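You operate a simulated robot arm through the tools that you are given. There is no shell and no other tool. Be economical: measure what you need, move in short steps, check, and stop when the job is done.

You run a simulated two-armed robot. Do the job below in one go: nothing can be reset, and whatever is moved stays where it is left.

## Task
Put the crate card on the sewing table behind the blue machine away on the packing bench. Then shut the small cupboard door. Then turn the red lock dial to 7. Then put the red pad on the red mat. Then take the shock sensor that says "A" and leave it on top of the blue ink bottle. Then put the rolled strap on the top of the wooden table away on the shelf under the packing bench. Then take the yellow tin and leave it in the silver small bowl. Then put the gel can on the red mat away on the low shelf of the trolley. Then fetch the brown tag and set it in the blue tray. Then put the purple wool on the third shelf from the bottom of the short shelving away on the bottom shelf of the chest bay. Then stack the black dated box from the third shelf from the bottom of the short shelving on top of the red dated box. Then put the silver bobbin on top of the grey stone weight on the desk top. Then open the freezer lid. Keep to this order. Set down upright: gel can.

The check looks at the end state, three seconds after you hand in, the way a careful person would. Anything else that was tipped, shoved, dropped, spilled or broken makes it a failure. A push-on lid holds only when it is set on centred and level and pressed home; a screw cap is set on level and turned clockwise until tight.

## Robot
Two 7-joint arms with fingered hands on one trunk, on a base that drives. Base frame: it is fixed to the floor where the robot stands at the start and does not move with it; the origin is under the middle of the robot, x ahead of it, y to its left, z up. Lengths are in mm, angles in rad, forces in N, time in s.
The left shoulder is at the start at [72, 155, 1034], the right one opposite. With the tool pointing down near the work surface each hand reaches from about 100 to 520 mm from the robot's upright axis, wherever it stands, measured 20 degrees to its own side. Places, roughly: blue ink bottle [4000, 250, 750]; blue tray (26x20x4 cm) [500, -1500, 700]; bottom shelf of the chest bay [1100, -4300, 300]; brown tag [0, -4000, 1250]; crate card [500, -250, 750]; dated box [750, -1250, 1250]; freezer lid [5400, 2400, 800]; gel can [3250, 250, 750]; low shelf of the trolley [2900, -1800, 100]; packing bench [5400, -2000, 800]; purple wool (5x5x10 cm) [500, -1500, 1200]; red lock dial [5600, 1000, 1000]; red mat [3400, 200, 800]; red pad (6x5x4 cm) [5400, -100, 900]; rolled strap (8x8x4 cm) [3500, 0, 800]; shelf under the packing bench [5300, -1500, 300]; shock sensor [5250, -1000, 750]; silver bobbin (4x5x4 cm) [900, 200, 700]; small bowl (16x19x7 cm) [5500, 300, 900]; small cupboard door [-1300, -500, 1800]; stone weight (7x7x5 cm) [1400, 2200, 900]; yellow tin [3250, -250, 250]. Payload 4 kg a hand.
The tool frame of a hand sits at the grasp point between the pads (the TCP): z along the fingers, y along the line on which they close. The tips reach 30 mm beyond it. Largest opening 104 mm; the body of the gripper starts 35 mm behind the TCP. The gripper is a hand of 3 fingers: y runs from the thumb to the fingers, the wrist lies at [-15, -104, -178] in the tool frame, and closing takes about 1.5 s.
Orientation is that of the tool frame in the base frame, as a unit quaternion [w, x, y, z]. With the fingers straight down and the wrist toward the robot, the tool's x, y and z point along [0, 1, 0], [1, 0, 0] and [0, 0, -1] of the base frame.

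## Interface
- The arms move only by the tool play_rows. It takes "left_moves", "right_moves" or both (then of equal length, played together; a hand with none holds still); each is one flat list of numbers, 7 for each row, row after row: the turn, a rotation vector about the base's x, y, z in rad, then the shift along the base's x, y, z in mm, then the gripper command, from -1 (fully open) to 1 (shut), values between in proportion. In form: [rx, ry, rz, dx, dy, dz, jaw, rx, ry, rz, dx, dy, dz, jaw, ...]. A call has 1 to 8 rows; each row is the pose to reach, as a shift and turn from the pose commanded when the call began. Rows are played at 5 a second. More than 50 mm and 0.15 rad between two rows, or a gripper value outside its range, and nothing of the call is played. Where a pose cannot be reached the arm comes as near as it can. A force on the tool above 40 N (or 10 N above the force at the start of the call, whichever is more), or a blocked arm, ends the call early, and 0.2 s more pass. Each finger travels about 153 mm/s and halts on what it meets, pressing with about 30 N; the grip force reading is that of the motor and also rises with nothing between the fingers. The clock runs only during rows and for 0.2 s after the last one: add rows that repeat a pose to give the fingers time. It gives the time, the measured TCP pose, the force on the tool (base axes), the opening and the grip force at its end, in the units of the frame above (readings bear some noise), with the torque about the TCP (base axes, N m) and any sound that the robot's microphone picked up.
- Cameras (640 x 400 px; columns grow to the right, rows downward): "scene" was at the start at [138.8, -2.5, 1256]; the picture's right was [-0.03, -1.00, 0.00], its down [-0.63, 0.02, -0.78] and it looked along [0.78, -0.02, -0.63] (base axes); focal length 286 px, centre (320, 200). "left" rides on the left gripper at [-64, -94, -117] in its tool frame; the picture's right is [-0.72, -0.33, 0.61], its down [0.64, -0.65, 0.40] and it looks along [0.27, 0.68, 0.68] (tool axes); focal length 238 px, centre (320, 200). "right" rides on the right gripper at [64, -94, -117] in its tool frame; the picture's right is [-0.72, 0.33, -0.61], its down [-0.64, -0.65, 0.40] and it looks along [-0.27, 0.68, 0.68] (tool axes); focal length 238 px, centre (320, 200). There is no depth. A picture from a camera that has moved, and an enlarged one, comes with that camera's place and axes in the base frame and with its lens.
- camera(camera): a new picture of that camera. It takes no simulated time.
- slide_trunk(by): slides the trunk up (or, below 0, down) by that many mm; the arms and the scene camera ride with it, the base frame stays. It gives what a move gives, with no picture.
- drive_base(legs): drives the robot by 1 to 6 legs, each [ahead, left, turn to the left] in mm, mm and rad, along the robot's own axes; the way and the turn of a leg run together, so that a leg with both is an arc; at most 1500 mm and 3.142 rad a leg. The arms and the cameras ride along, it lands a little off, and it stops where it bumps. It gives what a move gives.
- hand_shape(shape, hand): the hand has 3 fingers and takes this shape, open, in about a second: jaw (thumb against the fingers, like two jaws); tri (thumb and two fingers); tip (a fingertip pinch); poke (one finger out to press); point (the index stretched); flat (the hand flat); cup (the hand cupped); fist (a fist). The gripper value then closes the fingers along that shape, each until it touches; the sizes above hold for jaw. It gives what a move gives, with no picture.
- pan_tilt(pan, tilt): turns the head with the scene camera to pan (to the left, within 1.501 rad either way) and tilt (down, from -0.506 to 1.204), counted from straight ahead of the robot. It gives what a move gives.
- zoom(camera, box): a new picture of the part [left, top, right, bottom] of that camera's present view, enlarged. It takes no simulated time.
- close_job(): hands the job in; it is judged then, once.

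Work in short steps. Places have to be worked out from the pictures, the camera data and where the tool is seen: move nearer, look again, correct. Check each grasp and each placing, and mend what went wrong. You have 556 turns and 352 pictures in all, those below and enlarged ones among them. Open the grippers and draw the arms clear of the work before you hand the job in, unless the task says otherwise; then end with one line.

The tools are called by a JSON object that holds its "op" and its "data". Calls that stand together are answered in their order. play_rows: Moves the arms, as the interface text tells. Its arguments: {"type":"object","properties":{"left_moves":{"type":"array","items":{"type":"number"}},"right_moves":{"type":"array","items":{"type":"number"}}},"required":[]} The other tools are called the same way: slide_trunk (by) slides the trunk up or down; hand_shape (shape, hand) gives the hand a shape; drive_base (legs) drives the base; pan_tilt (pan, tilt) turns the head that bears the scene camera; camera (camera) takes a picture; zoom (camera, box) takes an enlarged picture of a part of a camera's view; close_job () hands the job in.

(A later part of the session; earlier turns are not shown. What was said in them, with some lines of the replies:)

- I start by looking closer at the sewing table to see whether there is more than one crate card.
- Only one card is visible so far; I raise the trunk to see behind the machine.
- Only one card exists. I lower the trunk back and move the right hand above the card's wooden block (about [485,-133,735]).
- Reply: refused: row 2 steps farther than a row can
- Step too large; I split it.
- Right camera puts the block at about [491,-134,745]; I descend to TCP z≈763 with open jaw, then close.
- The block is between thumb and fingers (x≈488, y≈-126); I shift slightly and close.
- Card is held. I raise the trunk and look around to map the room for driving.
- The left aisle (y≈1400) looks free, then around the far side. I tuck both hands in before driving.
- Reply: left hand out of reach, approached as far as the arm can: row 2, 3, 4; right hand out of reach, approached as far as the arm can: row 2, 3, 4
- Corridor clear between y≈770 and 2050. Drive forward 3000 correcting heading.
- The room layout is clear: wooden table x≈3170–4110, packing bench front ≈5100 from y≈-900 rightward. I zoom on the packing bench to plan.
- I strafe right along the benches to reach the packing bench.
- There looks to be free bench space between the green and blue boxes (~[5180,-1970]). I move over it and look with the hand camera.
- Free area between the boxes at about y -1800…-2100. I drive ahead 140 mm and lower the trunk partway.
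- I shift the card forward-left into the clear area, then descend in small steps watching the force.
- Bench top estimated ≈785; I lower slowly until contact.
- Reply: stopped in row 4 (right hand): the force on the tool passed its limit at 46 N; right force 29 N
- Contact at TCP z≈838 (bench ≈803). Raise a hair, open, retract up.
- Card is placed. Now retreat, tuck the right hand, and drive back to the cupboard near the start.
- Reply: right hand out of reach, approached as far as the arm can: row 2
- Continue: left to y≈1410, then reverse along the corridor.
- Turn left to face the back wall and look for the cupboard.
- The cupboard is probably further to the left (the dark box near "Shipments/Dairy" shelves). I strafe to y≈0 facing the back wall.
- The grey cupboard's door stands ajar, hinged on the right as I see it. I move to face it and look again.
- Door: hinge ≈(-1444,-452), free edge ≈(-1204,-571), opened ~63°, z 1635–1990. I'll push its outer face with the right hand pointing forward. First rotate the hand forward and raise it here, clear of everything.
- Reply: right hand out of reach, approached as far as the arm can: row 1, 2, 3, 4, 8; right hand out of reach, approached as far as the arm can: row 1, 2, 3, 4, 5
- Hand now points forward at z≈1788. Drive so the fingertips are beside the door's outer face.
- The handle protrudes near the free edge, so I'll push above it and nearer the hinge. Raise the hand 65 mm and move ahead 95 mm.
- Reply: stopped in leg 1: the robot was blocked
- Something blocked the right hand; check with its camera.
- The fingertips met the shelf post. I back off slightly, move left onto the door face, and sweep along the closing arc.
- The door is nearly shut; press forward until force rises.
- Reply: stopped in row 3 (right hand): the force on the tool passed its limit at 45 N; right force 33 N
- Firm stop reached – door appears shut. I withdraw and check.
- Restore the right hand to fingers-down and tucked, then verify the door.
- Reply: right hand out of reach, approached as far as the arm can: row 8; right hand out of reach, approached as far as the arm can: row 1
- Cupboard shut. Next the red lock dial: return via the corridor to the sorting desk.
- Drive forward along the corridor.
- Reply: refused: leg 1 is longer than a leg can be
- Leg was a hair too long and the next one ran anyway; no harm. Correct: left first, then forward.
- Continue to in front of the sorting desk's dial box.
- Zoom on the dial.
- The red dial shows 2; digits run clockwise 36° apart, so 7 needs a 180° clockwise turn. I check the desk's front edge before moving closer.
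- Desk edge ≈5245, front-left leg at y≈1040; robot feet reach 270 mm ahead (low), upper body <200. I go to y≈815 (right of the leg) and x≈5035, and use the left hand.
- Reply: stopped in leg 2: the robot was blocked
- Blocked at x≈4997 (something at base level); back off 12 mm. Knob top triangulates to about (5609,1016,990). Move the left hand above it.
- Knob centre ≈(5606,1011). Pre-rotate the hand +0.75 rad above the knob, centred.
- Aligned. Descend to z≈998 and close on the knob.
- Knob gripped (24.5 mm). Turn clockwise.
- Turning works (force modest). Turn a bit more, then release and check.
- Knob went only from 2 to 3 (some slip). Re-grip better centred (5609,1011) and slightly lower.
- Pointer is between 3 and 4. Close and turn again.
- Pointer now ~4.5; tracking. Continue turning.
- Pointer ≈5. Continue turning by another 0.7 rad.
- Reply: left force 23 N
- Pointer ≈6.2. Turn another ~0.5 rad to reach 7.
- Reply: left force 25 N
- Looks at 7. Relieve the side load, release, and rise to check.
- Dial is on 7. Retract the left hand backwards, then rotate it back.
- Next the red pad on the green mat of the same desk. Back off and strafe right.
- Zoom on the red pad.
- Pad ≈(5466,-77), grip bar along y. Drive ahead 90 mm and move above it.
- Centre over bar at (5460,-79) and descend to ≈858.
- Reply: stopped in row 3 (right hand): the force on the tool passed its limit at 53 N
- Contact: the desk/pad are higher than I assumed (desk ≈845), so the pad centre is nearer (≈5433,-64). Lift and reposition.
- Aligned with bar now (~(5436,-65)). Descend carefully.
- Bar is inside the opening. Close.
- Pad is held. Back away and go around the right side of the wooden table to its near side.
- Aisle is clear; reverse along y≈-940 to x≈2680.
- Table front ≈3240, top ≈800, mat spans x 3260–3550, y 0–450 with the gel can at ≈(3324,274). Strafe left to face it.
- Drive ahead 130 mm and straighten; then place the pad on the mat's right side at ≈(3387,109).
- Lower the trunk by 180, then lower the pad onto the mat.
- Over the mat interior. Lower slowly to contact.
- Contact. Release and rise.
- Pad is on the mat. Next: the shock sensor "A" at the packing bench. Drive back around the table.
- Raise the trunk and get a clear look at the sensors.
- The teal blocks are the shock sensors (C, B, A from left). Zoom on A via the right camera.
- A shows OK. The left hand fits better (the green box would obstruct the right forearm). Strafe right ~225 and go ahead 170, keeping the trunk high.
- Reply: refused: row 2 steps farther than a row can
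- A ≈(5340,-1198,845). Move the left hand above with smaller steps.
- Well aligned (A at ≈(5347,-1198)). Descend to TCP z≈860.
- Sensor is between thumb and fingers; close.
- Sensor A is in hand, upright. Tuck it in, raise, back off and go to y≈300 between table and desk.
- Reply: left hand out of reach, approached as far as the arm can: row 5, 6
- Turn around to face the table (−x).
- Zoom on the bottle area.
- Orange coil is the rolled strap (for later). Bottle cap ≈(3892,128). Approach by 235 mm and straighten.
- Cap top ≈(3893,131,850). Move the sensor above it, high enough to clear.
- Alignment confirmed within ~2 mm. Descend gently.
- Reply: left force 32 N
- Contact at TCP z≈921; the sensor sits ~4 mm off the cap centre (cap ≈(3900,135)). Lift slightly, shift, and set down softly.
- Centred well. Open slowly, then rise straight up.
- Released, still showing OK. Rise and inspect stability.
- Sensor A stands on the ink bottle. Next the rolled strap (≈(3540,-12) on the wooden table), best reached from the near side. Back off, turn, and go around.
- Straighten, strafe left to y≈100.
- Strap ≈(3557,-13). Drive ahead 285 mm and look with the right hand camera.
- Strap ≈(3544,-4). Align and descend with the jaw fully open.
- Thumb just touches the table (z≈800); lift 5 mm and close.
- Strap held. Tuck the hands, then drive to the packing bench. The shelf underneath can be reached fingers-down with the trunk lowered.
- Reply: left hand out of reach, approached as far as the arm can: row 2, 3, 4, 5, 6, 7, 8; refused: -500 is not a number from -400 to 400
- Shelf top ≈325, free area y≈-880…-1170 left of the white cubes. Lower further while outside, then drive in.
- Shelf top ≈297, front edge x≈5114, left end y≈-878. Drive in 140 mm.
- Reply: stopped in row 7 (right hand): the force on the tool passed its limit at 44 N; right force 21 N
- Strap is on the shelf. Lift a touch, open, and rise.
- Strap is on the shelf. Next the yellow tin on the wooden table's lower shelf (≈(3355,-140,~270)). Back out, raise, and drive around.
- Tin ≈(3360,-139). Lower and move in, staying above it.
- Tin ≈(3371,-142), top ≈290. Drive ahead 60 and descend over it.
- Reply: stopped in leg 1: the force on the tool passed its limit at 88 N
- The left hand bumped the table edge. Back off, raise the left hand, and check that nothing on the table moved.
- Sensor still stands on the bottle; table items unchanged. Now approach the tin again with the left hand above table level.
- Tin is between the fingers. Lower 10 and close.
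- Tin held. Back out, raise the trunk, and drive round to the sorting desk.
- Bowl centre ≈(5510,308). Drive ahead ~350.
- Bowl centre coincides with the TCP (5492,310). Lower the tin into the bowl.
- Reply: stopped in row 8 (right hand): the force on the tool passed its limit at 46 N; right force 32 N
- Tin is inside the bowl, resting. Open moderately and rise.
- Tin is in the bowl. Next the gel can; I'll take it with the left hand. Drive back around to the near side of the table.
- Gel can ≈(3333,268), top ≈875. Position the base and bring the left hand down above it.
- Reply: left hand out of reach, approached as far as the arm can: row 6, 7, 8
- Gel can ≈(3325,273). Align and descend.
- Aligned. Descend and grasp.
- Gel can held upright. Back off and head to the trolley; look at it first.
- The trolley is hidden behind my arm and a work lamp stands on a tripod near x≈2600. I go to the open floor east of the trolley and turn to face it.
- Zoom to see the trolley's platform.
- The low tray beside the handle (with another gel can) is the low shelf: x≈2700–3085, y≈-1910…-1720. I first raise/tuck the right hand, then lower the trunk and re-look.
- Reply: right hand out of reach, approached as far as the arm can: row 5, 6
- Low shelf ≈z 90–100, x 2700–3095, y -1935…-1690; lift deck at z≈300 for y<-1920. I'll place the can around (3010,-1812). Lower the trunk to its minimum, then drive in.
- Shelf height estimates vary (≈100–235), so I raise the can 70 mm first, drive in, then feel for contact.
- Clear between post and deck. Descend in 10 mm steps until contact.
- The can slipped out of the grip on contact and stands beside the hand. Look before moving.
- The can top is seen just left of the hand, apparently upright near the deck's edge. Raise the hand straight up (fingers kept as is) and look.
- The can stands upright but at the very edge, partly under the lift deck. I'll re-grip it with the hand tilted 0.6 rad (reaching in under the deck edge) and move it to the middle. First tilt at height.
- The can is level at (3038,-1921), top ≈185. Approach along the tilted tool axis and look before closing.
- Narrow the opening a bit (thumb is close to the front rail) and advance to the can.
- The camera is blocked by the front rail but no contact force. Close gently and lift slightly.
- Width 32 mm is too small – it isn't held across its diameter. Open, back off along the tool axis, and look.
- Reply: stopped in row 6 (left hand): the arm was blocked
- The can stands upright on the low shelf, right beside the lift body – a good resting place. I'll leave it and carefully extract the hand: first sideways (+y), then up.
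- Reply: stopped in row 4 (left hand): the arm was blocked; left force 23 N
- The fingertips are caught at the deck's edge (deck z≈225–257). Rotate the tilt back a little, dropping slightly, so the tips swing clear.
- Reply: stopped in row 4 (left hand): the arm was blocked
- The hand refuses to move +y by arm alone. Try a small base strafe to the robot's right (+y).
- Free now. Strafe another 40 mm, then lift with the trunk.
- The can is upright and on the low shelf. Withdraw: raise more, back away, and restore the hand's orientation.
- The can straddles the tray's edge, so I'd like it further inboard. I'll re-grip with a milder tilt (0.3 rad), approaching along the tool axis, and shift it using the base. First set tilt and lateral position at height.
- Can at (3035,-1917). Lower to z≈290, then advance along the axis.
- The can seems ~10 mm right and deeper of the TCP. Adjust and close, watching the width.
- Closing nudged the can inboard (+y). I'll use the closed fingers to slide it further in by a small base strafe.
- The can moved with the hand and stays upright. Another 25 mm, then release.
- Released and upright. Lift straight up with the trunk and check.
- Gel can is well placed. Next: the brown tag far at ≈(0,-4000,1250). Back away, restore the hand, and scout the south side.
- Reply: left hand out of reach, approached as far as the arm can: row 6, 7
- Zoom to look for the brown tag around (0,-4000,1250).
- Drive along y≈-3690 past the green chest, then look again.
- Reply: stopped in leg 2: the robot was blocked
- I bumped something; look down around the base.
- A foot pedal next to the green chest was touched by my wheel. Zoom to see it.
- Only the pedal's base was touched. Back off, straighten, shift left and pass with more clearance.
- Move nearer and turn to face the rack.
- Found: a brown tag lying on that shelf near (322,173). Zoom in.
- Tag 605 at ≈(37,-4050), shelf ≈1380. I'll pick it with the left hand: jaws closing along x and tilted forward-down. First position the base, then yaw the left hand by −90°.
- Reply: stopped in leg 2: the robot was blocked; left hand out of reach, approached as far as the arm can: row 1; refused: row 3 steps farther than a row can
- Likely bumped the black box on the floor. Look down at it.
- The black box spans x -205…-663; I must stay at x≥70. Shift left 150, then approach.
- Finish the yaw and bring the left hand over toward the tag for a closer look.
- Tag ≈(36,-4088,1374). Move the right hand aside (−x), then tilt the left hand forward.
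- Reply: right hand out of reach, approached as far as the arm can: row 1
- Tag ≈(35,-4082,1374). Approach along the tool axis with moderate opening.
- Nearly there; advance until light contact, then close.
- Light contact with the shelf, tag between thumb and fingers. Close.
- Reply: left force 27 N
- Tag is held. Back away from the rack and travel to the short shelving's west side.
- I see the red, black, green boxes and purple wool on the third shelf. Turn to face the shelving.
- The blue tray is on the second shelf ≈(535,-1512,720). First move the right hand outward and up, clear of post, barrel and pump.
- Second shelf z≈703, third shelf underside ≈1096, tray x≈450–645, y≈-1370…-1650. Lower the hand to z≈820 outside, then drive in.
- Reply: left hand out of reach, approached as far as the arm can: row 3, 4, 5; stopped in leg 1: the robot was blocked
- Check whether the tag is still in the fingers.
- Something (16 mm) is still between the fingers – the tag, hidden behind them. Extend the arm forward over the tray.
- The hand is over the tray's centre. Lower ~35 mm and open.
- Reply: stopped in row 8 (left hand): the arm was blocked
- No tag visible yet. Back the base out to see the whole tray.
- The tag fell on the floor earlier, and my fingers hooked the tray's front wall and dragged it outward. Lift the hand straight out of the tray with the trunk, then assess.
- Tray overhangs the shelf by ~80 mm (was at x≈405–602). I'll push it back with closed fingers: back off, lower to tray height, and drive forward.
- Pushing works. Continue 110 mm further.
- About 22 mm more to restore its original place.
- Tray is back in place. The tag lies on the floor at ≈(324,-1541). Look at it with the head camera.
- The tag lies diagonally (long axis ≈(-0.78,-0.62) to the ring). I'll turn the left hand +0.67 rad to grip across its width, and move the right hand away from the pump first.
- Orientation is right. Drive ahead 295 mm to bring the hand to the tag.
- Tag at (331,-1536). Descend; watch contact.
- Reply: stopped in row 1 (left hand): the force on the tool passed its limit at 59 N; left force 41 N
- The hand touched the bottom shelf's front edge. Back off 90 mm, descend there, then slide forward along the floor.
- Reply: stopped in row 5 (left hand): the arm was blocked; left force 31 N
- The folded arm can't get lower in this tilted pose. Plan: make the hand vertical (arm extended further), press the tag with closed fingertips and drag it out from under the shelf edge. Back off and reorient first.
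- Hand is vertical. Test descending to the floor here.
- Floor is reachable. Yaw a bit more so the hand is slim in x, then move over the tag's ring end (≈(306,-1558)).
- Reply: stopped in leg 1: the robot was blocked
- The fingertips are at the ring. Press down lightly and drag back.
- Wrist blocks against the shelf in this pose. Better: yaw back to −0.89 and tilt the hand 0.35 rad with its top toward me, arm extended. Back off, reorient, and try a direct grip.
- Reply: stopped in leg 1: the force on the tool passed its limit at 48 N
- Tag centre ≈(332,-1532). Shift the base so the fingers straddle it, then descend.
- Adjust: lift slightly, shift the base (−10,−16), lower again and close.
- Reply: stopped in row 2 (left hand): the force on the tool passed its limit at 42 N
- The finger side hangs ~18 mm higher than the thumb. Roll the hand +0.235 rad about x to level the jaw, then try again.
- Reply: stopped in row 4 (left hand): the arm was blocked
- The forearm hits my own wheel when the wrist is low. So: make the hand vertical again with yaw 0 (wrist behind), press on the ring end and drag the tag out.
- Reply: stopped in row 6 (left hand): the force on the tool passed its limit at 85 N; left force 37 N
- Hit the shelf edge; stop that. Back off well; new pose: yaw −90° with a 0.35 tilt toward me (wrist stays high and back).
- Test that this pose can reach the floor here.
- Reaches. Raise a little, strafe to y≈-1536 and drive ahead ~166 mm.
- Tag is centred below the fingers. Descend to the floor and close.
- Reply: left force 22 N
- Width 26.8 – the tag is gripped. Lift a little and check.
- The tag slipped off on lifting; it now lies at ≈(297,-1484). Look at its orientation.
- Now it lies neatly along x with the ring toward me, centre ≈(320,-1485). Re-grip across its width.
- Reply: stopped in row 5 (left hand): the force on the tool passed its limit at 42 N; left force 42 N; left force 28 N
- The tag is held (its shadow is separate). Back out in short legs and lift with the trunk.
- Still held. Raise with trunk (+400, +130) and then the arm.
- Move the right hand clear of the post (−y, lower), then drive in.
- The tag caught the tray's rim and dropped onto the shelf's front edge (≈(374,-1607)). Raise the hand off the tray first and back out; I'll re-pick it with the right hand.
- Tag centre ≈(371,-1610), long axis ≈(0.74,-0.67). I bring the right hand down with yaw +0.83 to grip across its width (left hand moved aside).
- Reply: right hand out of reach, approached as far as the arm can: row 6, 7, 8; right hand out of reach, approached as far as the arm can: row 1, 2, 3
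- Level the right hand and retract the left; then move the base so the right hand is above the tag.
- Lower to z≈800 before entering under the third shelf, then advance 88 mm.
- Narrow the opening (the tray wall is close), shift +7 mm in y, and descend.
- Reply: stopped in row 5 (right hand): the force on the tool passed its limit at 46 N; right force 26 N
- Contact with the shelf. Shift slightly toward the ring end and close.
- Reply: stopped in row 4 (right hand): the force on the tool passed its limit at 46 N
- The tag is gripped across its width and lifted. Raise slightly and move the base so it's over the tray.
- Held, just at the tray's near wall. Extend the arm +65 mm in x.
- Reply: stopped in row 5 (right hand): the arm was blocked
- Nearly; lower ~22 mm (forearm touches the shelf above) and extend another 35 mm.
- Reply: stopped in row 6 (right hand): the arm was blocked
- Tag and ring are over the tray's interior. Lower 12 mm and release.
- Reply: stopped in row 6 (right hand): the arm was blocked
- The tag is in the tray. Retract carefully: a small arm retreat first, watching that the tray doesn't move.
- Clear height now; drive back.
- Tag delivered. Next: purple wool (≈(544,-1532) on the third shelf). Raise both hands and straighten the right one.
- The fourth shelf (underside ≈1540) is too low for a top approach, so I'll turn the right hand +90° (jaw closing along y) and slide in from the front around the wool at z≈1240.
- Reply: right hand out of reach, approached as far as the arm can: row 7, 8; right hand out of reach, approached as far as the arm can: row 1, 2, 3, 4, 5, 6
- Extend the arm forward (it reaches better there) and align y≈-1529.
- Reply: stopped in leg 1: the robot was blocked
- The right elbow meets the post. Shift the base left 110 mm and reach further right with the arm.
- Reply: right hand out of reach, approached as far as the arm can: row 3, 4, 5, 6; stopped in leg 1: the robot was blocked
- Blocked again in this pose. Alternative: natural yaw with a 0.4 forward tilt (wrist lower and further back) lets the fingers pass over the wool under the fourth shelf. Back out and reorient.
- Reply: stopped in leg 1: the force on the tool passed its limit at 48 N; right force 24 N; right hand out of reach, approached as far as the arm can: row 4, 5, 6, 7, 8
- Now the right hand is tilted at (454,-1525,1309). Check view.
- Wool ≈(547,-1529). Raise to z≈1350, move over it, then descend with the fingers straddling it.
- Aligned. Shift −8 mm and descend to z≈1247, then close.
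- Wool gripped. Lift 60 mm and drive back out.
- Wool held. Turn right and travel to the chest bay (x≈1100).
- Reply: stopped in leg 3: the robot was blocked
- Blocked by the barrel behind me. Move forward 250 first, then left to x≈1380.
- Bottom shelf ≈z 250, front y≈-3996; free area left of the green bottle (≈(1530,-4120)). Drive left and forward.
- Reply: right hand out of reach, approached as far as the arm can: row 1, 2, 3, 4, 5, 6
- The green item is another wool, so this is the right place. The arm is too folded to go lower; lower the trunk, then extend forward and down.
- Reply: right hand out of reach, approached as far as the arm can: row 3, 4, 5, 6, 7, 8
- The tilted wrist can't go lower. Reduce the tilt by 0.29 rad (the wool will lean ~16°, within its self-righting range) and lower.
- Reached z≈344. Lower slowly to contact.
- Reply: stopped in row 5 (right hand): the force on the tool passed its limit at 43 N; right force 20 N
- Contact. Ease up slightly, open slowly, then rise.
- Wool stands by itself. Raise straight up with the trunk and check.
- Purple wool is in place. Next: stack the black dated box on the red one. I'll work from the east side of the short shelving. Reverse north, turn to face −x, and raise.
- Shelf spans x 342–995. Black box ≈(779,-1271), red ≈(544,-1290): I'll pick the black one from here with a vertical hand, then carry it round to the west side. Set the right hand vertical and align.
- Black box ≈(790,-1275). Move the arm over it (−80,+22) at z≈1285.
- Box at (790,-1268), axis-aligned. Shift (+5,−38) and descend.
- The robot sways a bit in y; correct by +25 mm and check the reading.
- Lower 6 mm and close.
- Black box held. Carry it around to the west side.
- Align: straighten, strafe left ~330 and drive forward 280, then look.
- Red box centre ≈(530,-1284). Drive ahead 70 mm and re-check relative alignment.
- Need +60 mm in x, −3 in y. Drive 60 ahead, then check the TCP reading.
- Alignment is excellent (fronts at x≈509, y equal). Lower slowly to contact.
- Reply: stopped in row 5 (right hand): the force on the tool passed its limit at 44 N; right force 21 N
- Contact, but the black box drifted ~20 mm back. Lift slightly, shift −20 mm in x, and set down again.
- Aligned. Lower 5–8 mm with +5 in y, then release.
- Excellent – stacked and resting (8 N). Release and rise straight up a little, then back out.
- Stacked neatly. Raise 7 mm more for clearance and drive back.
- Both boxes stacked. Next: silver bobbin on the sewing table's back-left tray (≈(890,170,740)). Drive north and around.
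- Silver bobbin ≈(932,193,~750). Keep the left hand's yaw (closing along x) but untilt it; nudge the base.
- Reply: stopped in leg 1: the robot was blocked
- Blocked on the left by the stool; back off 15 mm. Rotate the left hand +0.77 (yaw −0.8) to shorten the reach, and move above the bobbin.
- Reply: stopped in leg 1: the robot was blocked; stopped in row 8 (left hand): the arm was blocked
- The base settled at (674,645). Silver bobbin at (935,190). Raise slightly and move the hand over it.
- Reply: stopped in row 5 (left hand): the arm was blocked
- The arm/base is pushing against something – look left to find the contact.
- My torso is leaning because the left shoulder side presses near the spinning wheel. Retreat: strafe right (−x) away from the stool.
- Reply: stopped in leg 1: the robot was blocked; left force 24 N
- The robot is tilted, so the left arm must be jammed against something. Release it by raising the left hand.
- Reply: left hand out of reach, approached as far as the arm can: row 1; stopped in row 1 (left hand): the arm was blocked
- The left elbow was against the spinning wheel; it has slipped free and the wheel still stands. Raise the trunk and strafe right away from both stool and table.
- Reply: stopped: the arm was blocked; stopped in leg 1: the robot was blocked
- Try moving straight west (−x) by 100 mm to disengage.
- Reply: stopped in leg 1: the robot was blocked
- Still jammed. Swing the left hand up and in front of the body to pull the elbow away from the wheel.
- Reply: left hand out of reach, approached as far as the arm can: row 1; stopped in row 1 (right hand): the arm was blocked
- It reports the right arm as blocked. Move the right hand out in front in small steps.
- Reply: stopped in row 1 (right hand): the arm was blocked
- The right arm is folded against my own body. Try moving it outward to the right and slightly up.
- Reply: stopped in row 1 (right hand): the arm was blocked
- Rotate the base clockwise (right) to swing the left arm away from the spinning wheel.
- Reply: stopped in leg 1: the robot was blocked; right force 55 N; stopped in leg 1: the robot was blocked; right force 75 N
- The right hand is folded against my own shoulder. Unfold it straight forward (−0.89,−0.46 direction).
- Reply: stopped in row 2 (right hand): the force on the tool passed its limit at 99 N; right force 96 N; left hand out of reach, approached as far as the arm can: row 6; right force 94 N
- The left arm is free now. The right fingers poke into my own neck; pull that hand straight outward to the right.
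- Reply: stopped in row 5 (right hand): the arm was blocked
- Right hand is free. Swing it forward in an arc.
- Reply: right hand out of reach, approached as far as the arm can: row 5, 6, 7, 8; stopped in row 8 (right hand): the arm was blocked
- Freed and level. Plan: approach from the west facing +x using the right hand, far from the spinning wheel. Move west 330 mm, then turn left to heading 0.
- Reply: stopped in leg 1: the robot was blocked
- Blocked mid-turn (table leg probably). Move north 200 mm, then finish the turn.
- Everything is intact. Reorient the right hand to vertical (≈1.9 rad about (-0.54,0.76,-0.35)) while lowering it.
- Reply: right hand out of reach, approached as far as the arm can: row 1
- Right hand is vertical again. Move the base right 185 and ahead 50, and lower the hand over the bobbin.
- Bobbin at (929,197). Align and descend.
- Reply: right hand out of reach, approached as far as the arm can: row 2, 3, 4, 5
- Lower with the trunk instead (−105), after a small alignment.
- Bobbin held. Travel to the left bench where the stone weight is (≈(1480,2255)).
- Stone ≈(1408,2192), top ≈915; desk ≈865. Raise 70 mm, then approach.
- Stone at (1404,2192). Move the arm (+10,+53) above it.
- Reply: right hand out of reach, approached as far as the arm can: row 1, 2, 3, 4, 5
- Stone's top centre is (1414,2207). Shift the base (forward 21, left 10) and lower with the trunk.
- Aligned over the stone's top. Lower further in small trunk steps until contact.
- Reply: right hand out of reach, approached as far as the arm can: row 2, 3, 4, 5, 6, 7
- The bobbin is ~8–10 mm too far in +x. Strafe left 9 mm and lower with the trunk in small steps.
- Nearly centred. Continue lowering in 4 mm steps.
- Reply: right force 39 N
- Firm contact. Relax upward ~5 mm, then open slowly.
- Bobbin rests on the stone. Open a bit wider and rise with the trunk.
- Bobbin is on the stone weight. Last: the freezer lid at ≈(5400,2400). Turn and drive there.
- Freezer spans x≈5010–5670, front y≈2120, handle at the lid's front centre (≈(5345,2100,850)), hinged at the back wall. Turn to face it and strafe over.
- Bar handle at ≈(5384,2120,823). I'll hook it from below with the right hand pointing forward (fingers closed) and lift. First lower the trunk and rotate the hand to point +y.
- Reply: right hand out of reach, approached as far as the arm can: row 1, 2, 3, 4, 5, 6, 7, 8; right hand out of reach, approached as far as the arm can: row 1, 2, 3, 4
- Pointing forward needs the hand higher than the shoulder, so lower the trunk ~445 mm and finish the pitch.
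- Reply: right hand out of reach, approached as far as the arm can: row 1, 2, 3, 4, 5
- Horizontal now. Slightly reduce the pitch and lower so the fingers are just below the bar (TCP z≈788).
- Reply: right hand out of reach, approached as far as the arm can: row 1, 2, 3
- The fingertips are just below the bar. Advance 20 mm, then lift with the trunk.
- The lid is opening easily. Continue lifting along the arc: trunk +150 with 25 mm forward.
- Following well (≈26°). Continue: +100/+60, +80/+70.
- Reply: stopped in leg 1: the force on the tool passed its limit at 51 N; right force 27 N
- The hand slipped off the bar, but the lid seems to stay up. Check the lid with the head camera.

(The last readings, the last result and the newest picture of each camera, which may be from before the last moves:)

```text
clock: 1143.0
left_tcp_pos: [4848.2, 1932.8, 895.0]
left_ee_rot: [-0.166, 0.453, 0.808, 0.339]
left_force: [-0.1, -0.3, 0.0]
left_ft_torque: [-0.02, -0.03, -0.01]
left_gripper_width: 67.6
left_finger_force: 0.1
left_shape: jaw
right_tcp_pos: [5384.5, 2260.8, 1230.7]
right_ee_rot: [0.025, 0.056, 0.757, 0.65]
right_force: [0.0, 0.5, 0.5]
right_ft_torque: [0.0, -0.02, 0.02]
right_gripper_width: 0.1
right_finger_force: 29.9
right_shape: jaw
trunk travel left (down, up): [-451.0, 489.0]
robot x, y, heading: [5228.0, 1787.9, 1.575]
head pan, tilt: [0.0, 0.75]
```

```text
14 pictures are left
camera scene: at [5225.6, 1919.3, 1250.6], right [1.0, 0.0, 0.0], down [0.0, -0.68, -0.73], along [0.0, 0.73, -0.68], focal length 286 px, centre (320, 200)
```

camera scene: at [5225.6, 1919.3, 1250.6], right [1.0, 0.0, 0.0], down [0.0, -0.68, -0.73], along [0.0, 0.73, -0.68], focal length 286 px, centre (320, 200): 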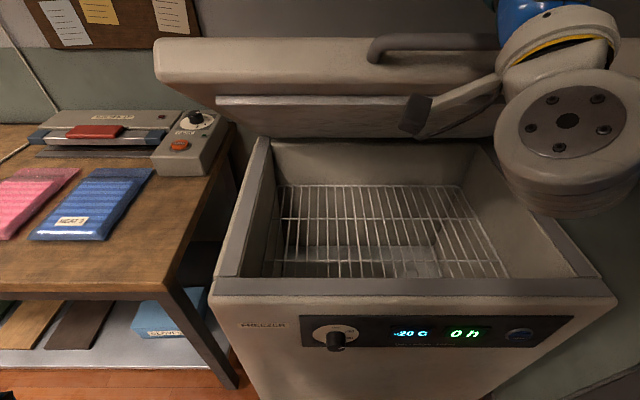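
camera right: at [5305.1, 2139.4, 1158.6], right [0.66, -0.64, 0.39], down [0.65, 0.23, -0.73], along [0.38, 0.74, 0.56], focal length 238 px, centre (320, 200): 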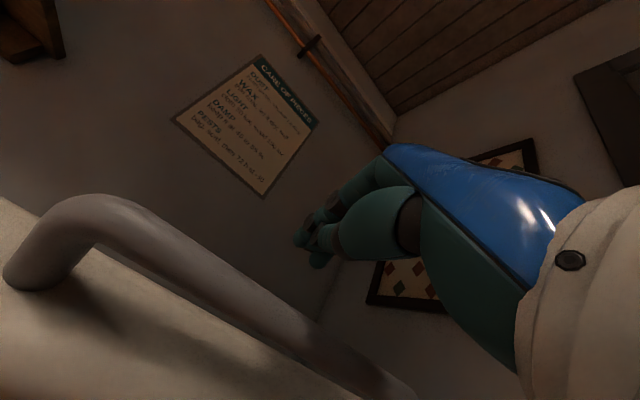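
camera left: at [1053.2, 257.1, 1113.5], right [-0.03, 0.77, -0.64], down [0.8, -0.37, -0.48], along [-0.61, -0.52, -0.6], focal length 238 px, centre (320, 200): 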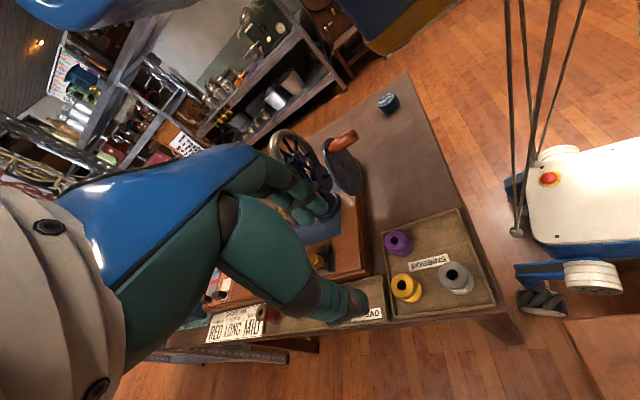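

The lid holds at ≈30°. I'll retract, go under the lid, and push it further up from below.

{"op": "drive_base", "data": {"legs": [[-250, 0, 0]]}}

{"op": "slide_trunk", "data": {"by": -235}}

{"op": "drive_base", "data": {"legs": [[285, 0, 0]]}}

{"op": "camera", "data": {"camera": "scene"}}

```text
clock: 1144.8
left_tcp_pos: [4850.1, 1685.0, 895.5]
left_ee_rot: [-0.164, 0.457, 0.806, 0.339]
left_force: [0.6, -1.5, 0.1]
left_ft_torque: [0.0, 0.0, 0.01]
left_gripper_width: 67.5
left_finger_force: 0.0
left_shape: jaw
right_tcp_pos: [5389.4, 2009.0, 1230.7]
right_ee_rot: [0.027, 0.057, 0.757, 0.65]
right_force: [0.3, -1.5, -0.2]
right_ft_torque: [0.01, 0.02, -0.02]
right_gripper_width: 0.0
right_finger_force: 29.7
right_shape: jaw
trunk travel left (down, up): [-451.0, 489.0]
robot x, y, heading: [5227.1, 1538.5, 1.565]
head pan, tilt: [0.0, 0.75]
```

```text
clock: 1147.3
left_tcp_pos: [4849.9, 1683.8, 661.0]
left_ee_rot: [-0.164, 0.457, 0.806, 0.339]
left_force: [-0.1, -0.1, 0.0]
left_ft_torque: [-0.01, 0.02, 0.0]
left_gripper_width: 67.8
left_finger_force: 0.0
left_shape: jaw
right_tcp_pos: [5388.7, 2008.4, 995.6]
right_ee_rot: [0.027, 0.057, 0.757, 0.651]
right_force: [-0.1, -0.5, -0.2]
right_ft_torque: [0.01, 0.02, -0.02]
right_gripper_width: 0.0
right_finger_force: 30.1
right_shape: jaw
trunk travel left (down, up): [-216.0, 724.0]
robot x, y, heading: [5223.3, 1536.1, 1.57]
head pan, tilt: [0.0, 0.75]
```

```text
clock: 1149.3
left_tcp_pos: [4851.0, 1970.1, 658.8]
left_ee_rot: [-0.163, 0.457, 0.805, 0.34]
left_force: [0.0, -0.3, -0.3]
left_ft_torque: [-0.01, 0.0, 0.02]
left_gripper_width: 67.7
left_finger_force: 0.0
left_shape: jaw
right_tcp_pos: [5391.8, 2292.9, 995.5]
right_ee_rot: [0.027, 0.058, 0.758, 0.649]
right_force: [-0.3, 0.2, -0.5]
right_ft_torque: [0.04, 0.0, 0.02]
right_gripper_width: 0.2
right_finger_force: 30.2
right_shape: jaw
trunk travel left (down, up): [-216.0, 724.0]
robot x, y, heading: [5226.7, 1820.5, 1.563]
head pan, tilt: [0.0, 0.75]
```

```text
13 pictures are left
camera scene: at [5228.0, 1953.4, 1015.3], right [1.0, 0.0, 0.0], down [0.0, -0.68, -0.73], along [0.0, 0.73, -0.68], focal length 286 px, centre (320, 200)
```

scene: 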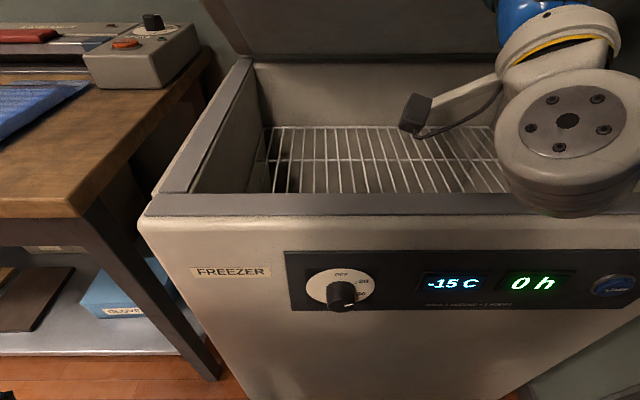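

Hand is under the lid. Lift with the trunk.

{"op": "slide_trunk", "data": {"by": 200}}

{"op": "slide_trunk", "data": {"by": 180}}

{"op": "camera", "data": {"camera": "scene"}}

```text
clock: 1151.5
left_tcp_pos: [4851.5, 1970.6, 860.2]
left_ee_rot: [-0.163, 0.457, 0.805, 0.34]
left_force: [0.0, -0.5, 0.0]
left_ft_torque: [-0.04, -0.02, -0.01]
left_gripper_width: 67.2
left_finger_force: 0.0
left_shape: jaw
right_tcp_pos: [5390.6, 2293.3, 1195.6]
right_ee_rot: [0.027, 0.058, 0.757, 0.65]
right_force: [0.0, -0.4, -0.7]
right_ft_torque: [0.01, 0.05, -0.03]
right_gripper_width: 0.1
right_finger_force: 30.0
right_shape: jaw
trunk travel left (down, up): [-416.0, 524.0]
robot x, y, heading: [5228.0, 1820.0, 1.565]
head pan, tilt: [0.0, 0.75]
```

```text
clock: 1153.5
left_tcp_pos: [4851.1, 1968.9, 1040.5]
left_ee_rot: [-0.163, 0.457, 0.806, 0.34]
left_force: [0.4, 0.6, 0.0]
left_ft_torque: [0.03, -0.03, 0.01]
left_gripper_width: 67.4
left_finger_force: 0.1
left_shape: jaw
right_tcp_pos: [5390.6, 2293.2, 1375.0]
right_ee_rot: [0.028, 0.059, 0.757, 0.65]
right_force: [-1.2, 0.0, -0.1]
right_ft_torque: [-0.02, 0.03, 0.01]
right_gripper_width: 0.1
right_finger_force: 29.9
right_shape: jaw
trunk travel left (down, up): [-596.0, 344.0]
robot x, y, heading: [5227.9, 1821.6, 1.565]
head pan, tilt: [0.0, 0.75]
```

```text
12 pictures are left
camera scene: at [5228.0, 1952.9, 1395.4], right [1.0, 0.0, 0.0], down [0.0, -0.68, -0.73], along [0.0, 0.73, -0.68], focal length 286 px, centre (320, 200)
```

scene: 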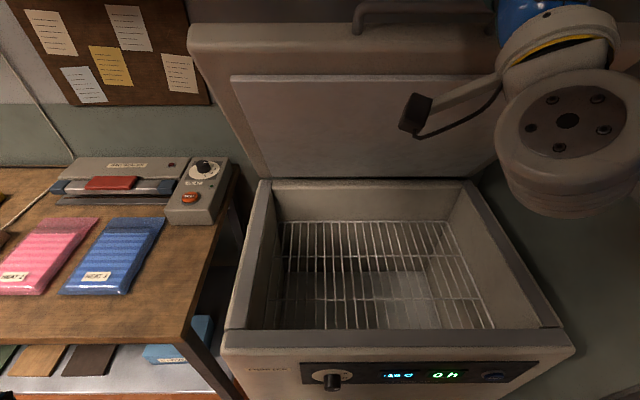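

The lid is ~57° open. Push further back with the arm (+y) while rising slightly.

{"op": "play_rows", "data": {"right_moves": [0, 0, 0, 0, 25, 5, 1, 0, 0, 0, 0, 50, 10, 1, 0, 0, 0, 0, 75, 15, 1, 0, 0, 0, 0, 100, 20, 1, 0, 0, 0, 0, 125, 25, 1, 0, 0, 0, 0, 150, 30, 1, 0, 0, 0, 0, 170, 35, 1, 0, 0, 0, 0, 170, 35, 1]}}

{"op": "camera", "data": {"camera": "scene"}}

```text
clock: 1155.2
left_tcp_pos: [4849.7, 1970.0, 1039.7]
left_ee_rot: [-0.164, 0.457, 0.805, 0.34]
left_force: [-0.1, -0.3, 0.0]
left_ft_torque: [0.0, 0.01, -0.03]
left_gripper_width: 67.4
left_finger_force: 0.1
left_shape: jaw
right_tcp_pos: [5397.1, 2400.6, 1462.5]
right_ee_rot: [0.027, 0.062, 0.765, 0.641]
right_force: [0.0, 0.5, -0.2]
right_ft_torque: [-0.01, -0.03, -0.02]
right_gripper_width: 0.0
right_finger_force: 29.4
right_shape: jaw
right hand out of reach, approached as far as the arm can: row 1, 2, 3, 4, 5, 6, 7, 8
trunk travel left (down, up): [-596.0, 344.0]
robot x, y, heading: [5229.2, 1817.3, 1.567]
head pan, tilt: [0.0, 0.75]
```

```text
11 pictures are left
camera scene: at [5227.8, 1953.0, 1395.4], right [1.0, 0.0, 0.0], down [0.0, -0.68, -0.73], along [0.0, 0.73, -0.68], focal length 286 px, centre (320, 200)
```

scene: 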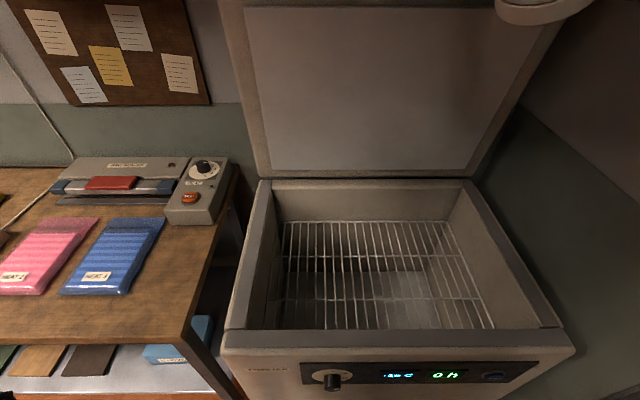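

The lid is wide open. Withdraw and verify it stays open.

{"op": "drive_base", "data": {"legs": [[-400, 0, 0]]}}

{"op": "pan_tilt", "data": {"pan": 0, "tilt": 0.45}}

{"op": "camera", "data": {"camera": "scene"}}

```text
clock: 1157.8
left_tcp_pos: [4848.7, 1562.8, 1039.1]
left_ee_rot: [-0.162, 0.461, 0.804, 0.339]
left_force: [0.0, 0.6, -0.1]
left_ft_torque: [0.01, 0.03, 0.03]
left_gripper_width: 67.3
left_finger_force: 0.1
left_shape: jaw
right_tcp_pos: [5397.6, 1990.6, 1462.2]
right_ee_rot: [0.031, 0.065, 0.765, 0.641]
right_force: [0.0, 0.3, 1.4]
right_ft_torque: [-0.05, 0.02, -0.02]
right_gripper_width: 0.0
right_finger_force: 29.9
right_shape: jaw
trunk travel left (down, up): [-596.0, 344.0]
robot x, y, heading: [5226.2, 1408.7, 1.563]
head pan, tilt: [0.0, 0.75]
```

```text
clock: 1158.6
left_tcp_pos: [4849.7, 1562.0, 1040.1]
left_ee_rot: [-0.162, 0.46, 0.804, 0.34]
left_force: [0.0, -0.6, -0.3]
left_ft_torque: [0.01, 0.02, 0.02]
left_gripper_width: 67.4
left_finger_force: 0.1
left_shape: jaw
right_tcp_pos: [5399.3, 1989.5, 1462.8]
right_ee_rot: [0.029, 0.064, 0.764, 0.642]
right_force: [-0.1, -0.1, -0.4]
right_ft_torque: [-0.04, 0.0, -0.03]
right_gripper_width: 0.2
right_finger_force: 29.9
right_shape: jaw
trunk travel left (down, up): [-596.0, 344.0]
robot x, y, heading: [5224.6, 1410.8, 1.562]
head pan, tilt: [0.0, 0.45]
```

```text
10 pictures are left
camera scene: at [5225.7, 1551.2, 1421.8], right [1.0, -0.01, 0.0], down [0.0, -0.44, -0.9], along [0.01, 0.9, -0.44], focal length 286 px, centre (320, 200)
```

scene: 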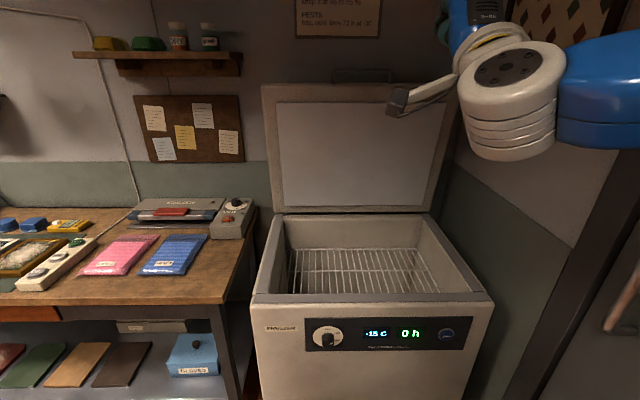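

The lid stays open. Open both grippers, turn, and do a last check of the ink-bottle stack across the room.

{"op": "play_rows", "data": {"left_moves": [0, 0, 0, 0, 0, 0, -1, 0, 0, 0, 0, 0, 0, -1, 0, 0, 0, 0, 0, 0, -1], "right_moves": [0, 0, 0, 0, 0, 0, -1, 0, 0, 0, 0, 0, 0, -1, 0, 0, 0, 0, 0, 0, -1]}}

{"op": "drive_base", "data": {"legs": [[-50, 250, 0], [0, 0, 1.57]]}}

{"op": "pan_tilt", "data": {"pan": 0.7, "tilt": 0.4}}

{"op": "camera", "data": {"camera": "scene"}}

```text
clock: 1159.4
left_tcp_pos: [4849.2, 1562.0, 1040.0]
left_ee_rot: [-0.163, 0.46, 0.804, 0.34]
left_force: [0.2, -0.6, 0.0]
left_ft_torque: [-0.01, 0.01, -0.01]
left_gripper_width: 103.8
left_finger_force: 0.1
left_shape: jaw
right_tcp_pos: [5398.8, 1989.7, 1462.5]
right_ee_rot: [0.03, 0.064, 0.763, 0.642]
right_force: [-0.2, 0.1, -0.1]
right_ft_torque: [-0.04, 0.0, 0.04]
right_gripper_width: 103.7
right_finger_force: 0.0
right_shape: jaw
trunk travel left (down, up): [-596.0, 344.0]
robot x, y, heading: [5228.7, 1408.8, 1.558]
head pan, tilt: [0.0, 0.45]
```

```text
clock: 1165.1
left_tcp_pos: [4823.0, 986.1, 1040.4]
left_ee_rot: [-0.357, -0.25, 0.892, 0.122]
left_force: [-0.3, 0.0, -1.0]
left_ft_torque: [0.0, -0.01, -0.01]
left_gripper_width: 103.5
left_finger_force: 0.1
left_shape: jaw
right_tcp_pos: [4388.1, 1528.0, 1463.1]
right_ee_rot: [-0.435, -0.498, 0.582, 0.472]
right_force: [-0.5, 0.2, -0.2]
right_ft_torque: [0.01, -0.02, 0.01]
right_gripper_width: 103.5
right_finger_force: 0.1
right_shape: jaw
trunk travel left (down, up): [-596.0, 344.0]
robot x, y, heading: [4972.1, 1363.3, -3.137]
head pan, tilt: [0.0, 0.45]
```

```text
clock: 1166.2
left_tcp_pos: [4821.7, 986.6, 1040.5]
left_ee_rot: [-0.356, -0.251, 0.892, 0.123]
left_force: [0.7, -0.1, -0.2]
left_ft_torque: [0.0, 0.01, 0.03]
left_gripper_width: 103.8
left_finger_force: 0.0
left_shape: jaw
right_tcp_pos: [4387.6, 1527.2, 1462.9]
right_ee_rot: [-0.436, -0.499, 0.582, 0.472]
right_force: [0.0, 0.3, -0.7]
right_ft_torque: [-0.03, 0.01, 0.0]
right_gripper_width: 103.8
right_finger_force: 0.0
right_shape: jaw
trunk travel left (down, up): [-596.0, 344.0]
robot x, y, heading: [4967.7, 1361.3, -3.14]
head pan, tilt: [0.7, 0.4]
```

```text
9 pictures are left
camera scene: at [4848.3, 1302.1, 1426.5], right [-0.65, 0.76, 0.0], down [0.3, 0.25, -0.92], along [-0.7, -0.6, -0.39], focal length 286 px, centre (320, 200)
```

scene: 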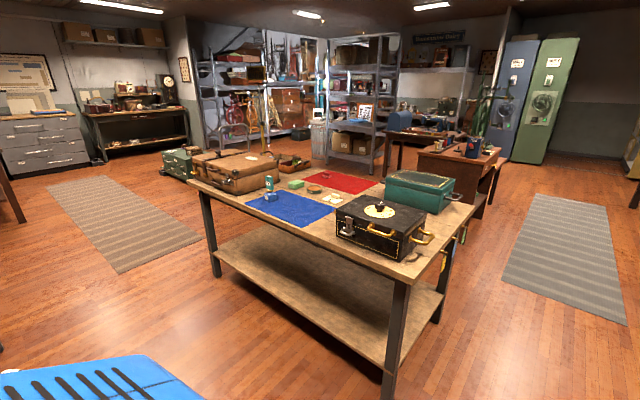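

{"op": "zoom", "data": {"camera": "scene", "box": [230, 160, 390, 240]}}

```text
4.00 times, centred on (310, 200) of scene
camera zoom: at [4848.3, 1302.1, 1426.5], right [-0.65, 0.76, 0.0], down [0.3, 0.25, -0.92], along [-0.7, -0.6, -0.39], focal length 1144 px, centre (360, 200)
```

zoom: 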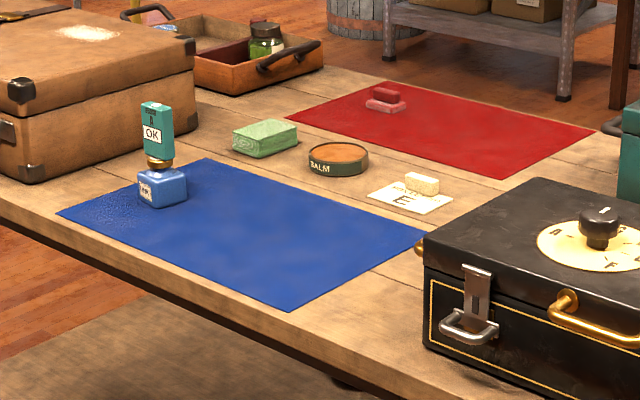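

Everything checks out: the sensor is on the ink bottle showing OK, the pad is on the mat, and the grippers are open and clear. Handing in.

{"op": "close_job", "data": {}}

```text
The job is handed in.
```

All thirteen steps were done in order and the job is handed in. On the way I dropped the brown tag twice, dragged the blue tray out and pushed it back to within about a centimetre or two, bumped the wooden table, a black box and the green chest's foot pedal, pressed against the shelving and the green spinning wheel, and had to re-grip the gel can on the trolley. Nothing looked tipped or out of place wherever I looked again afterwards, though I did not re-check every item.
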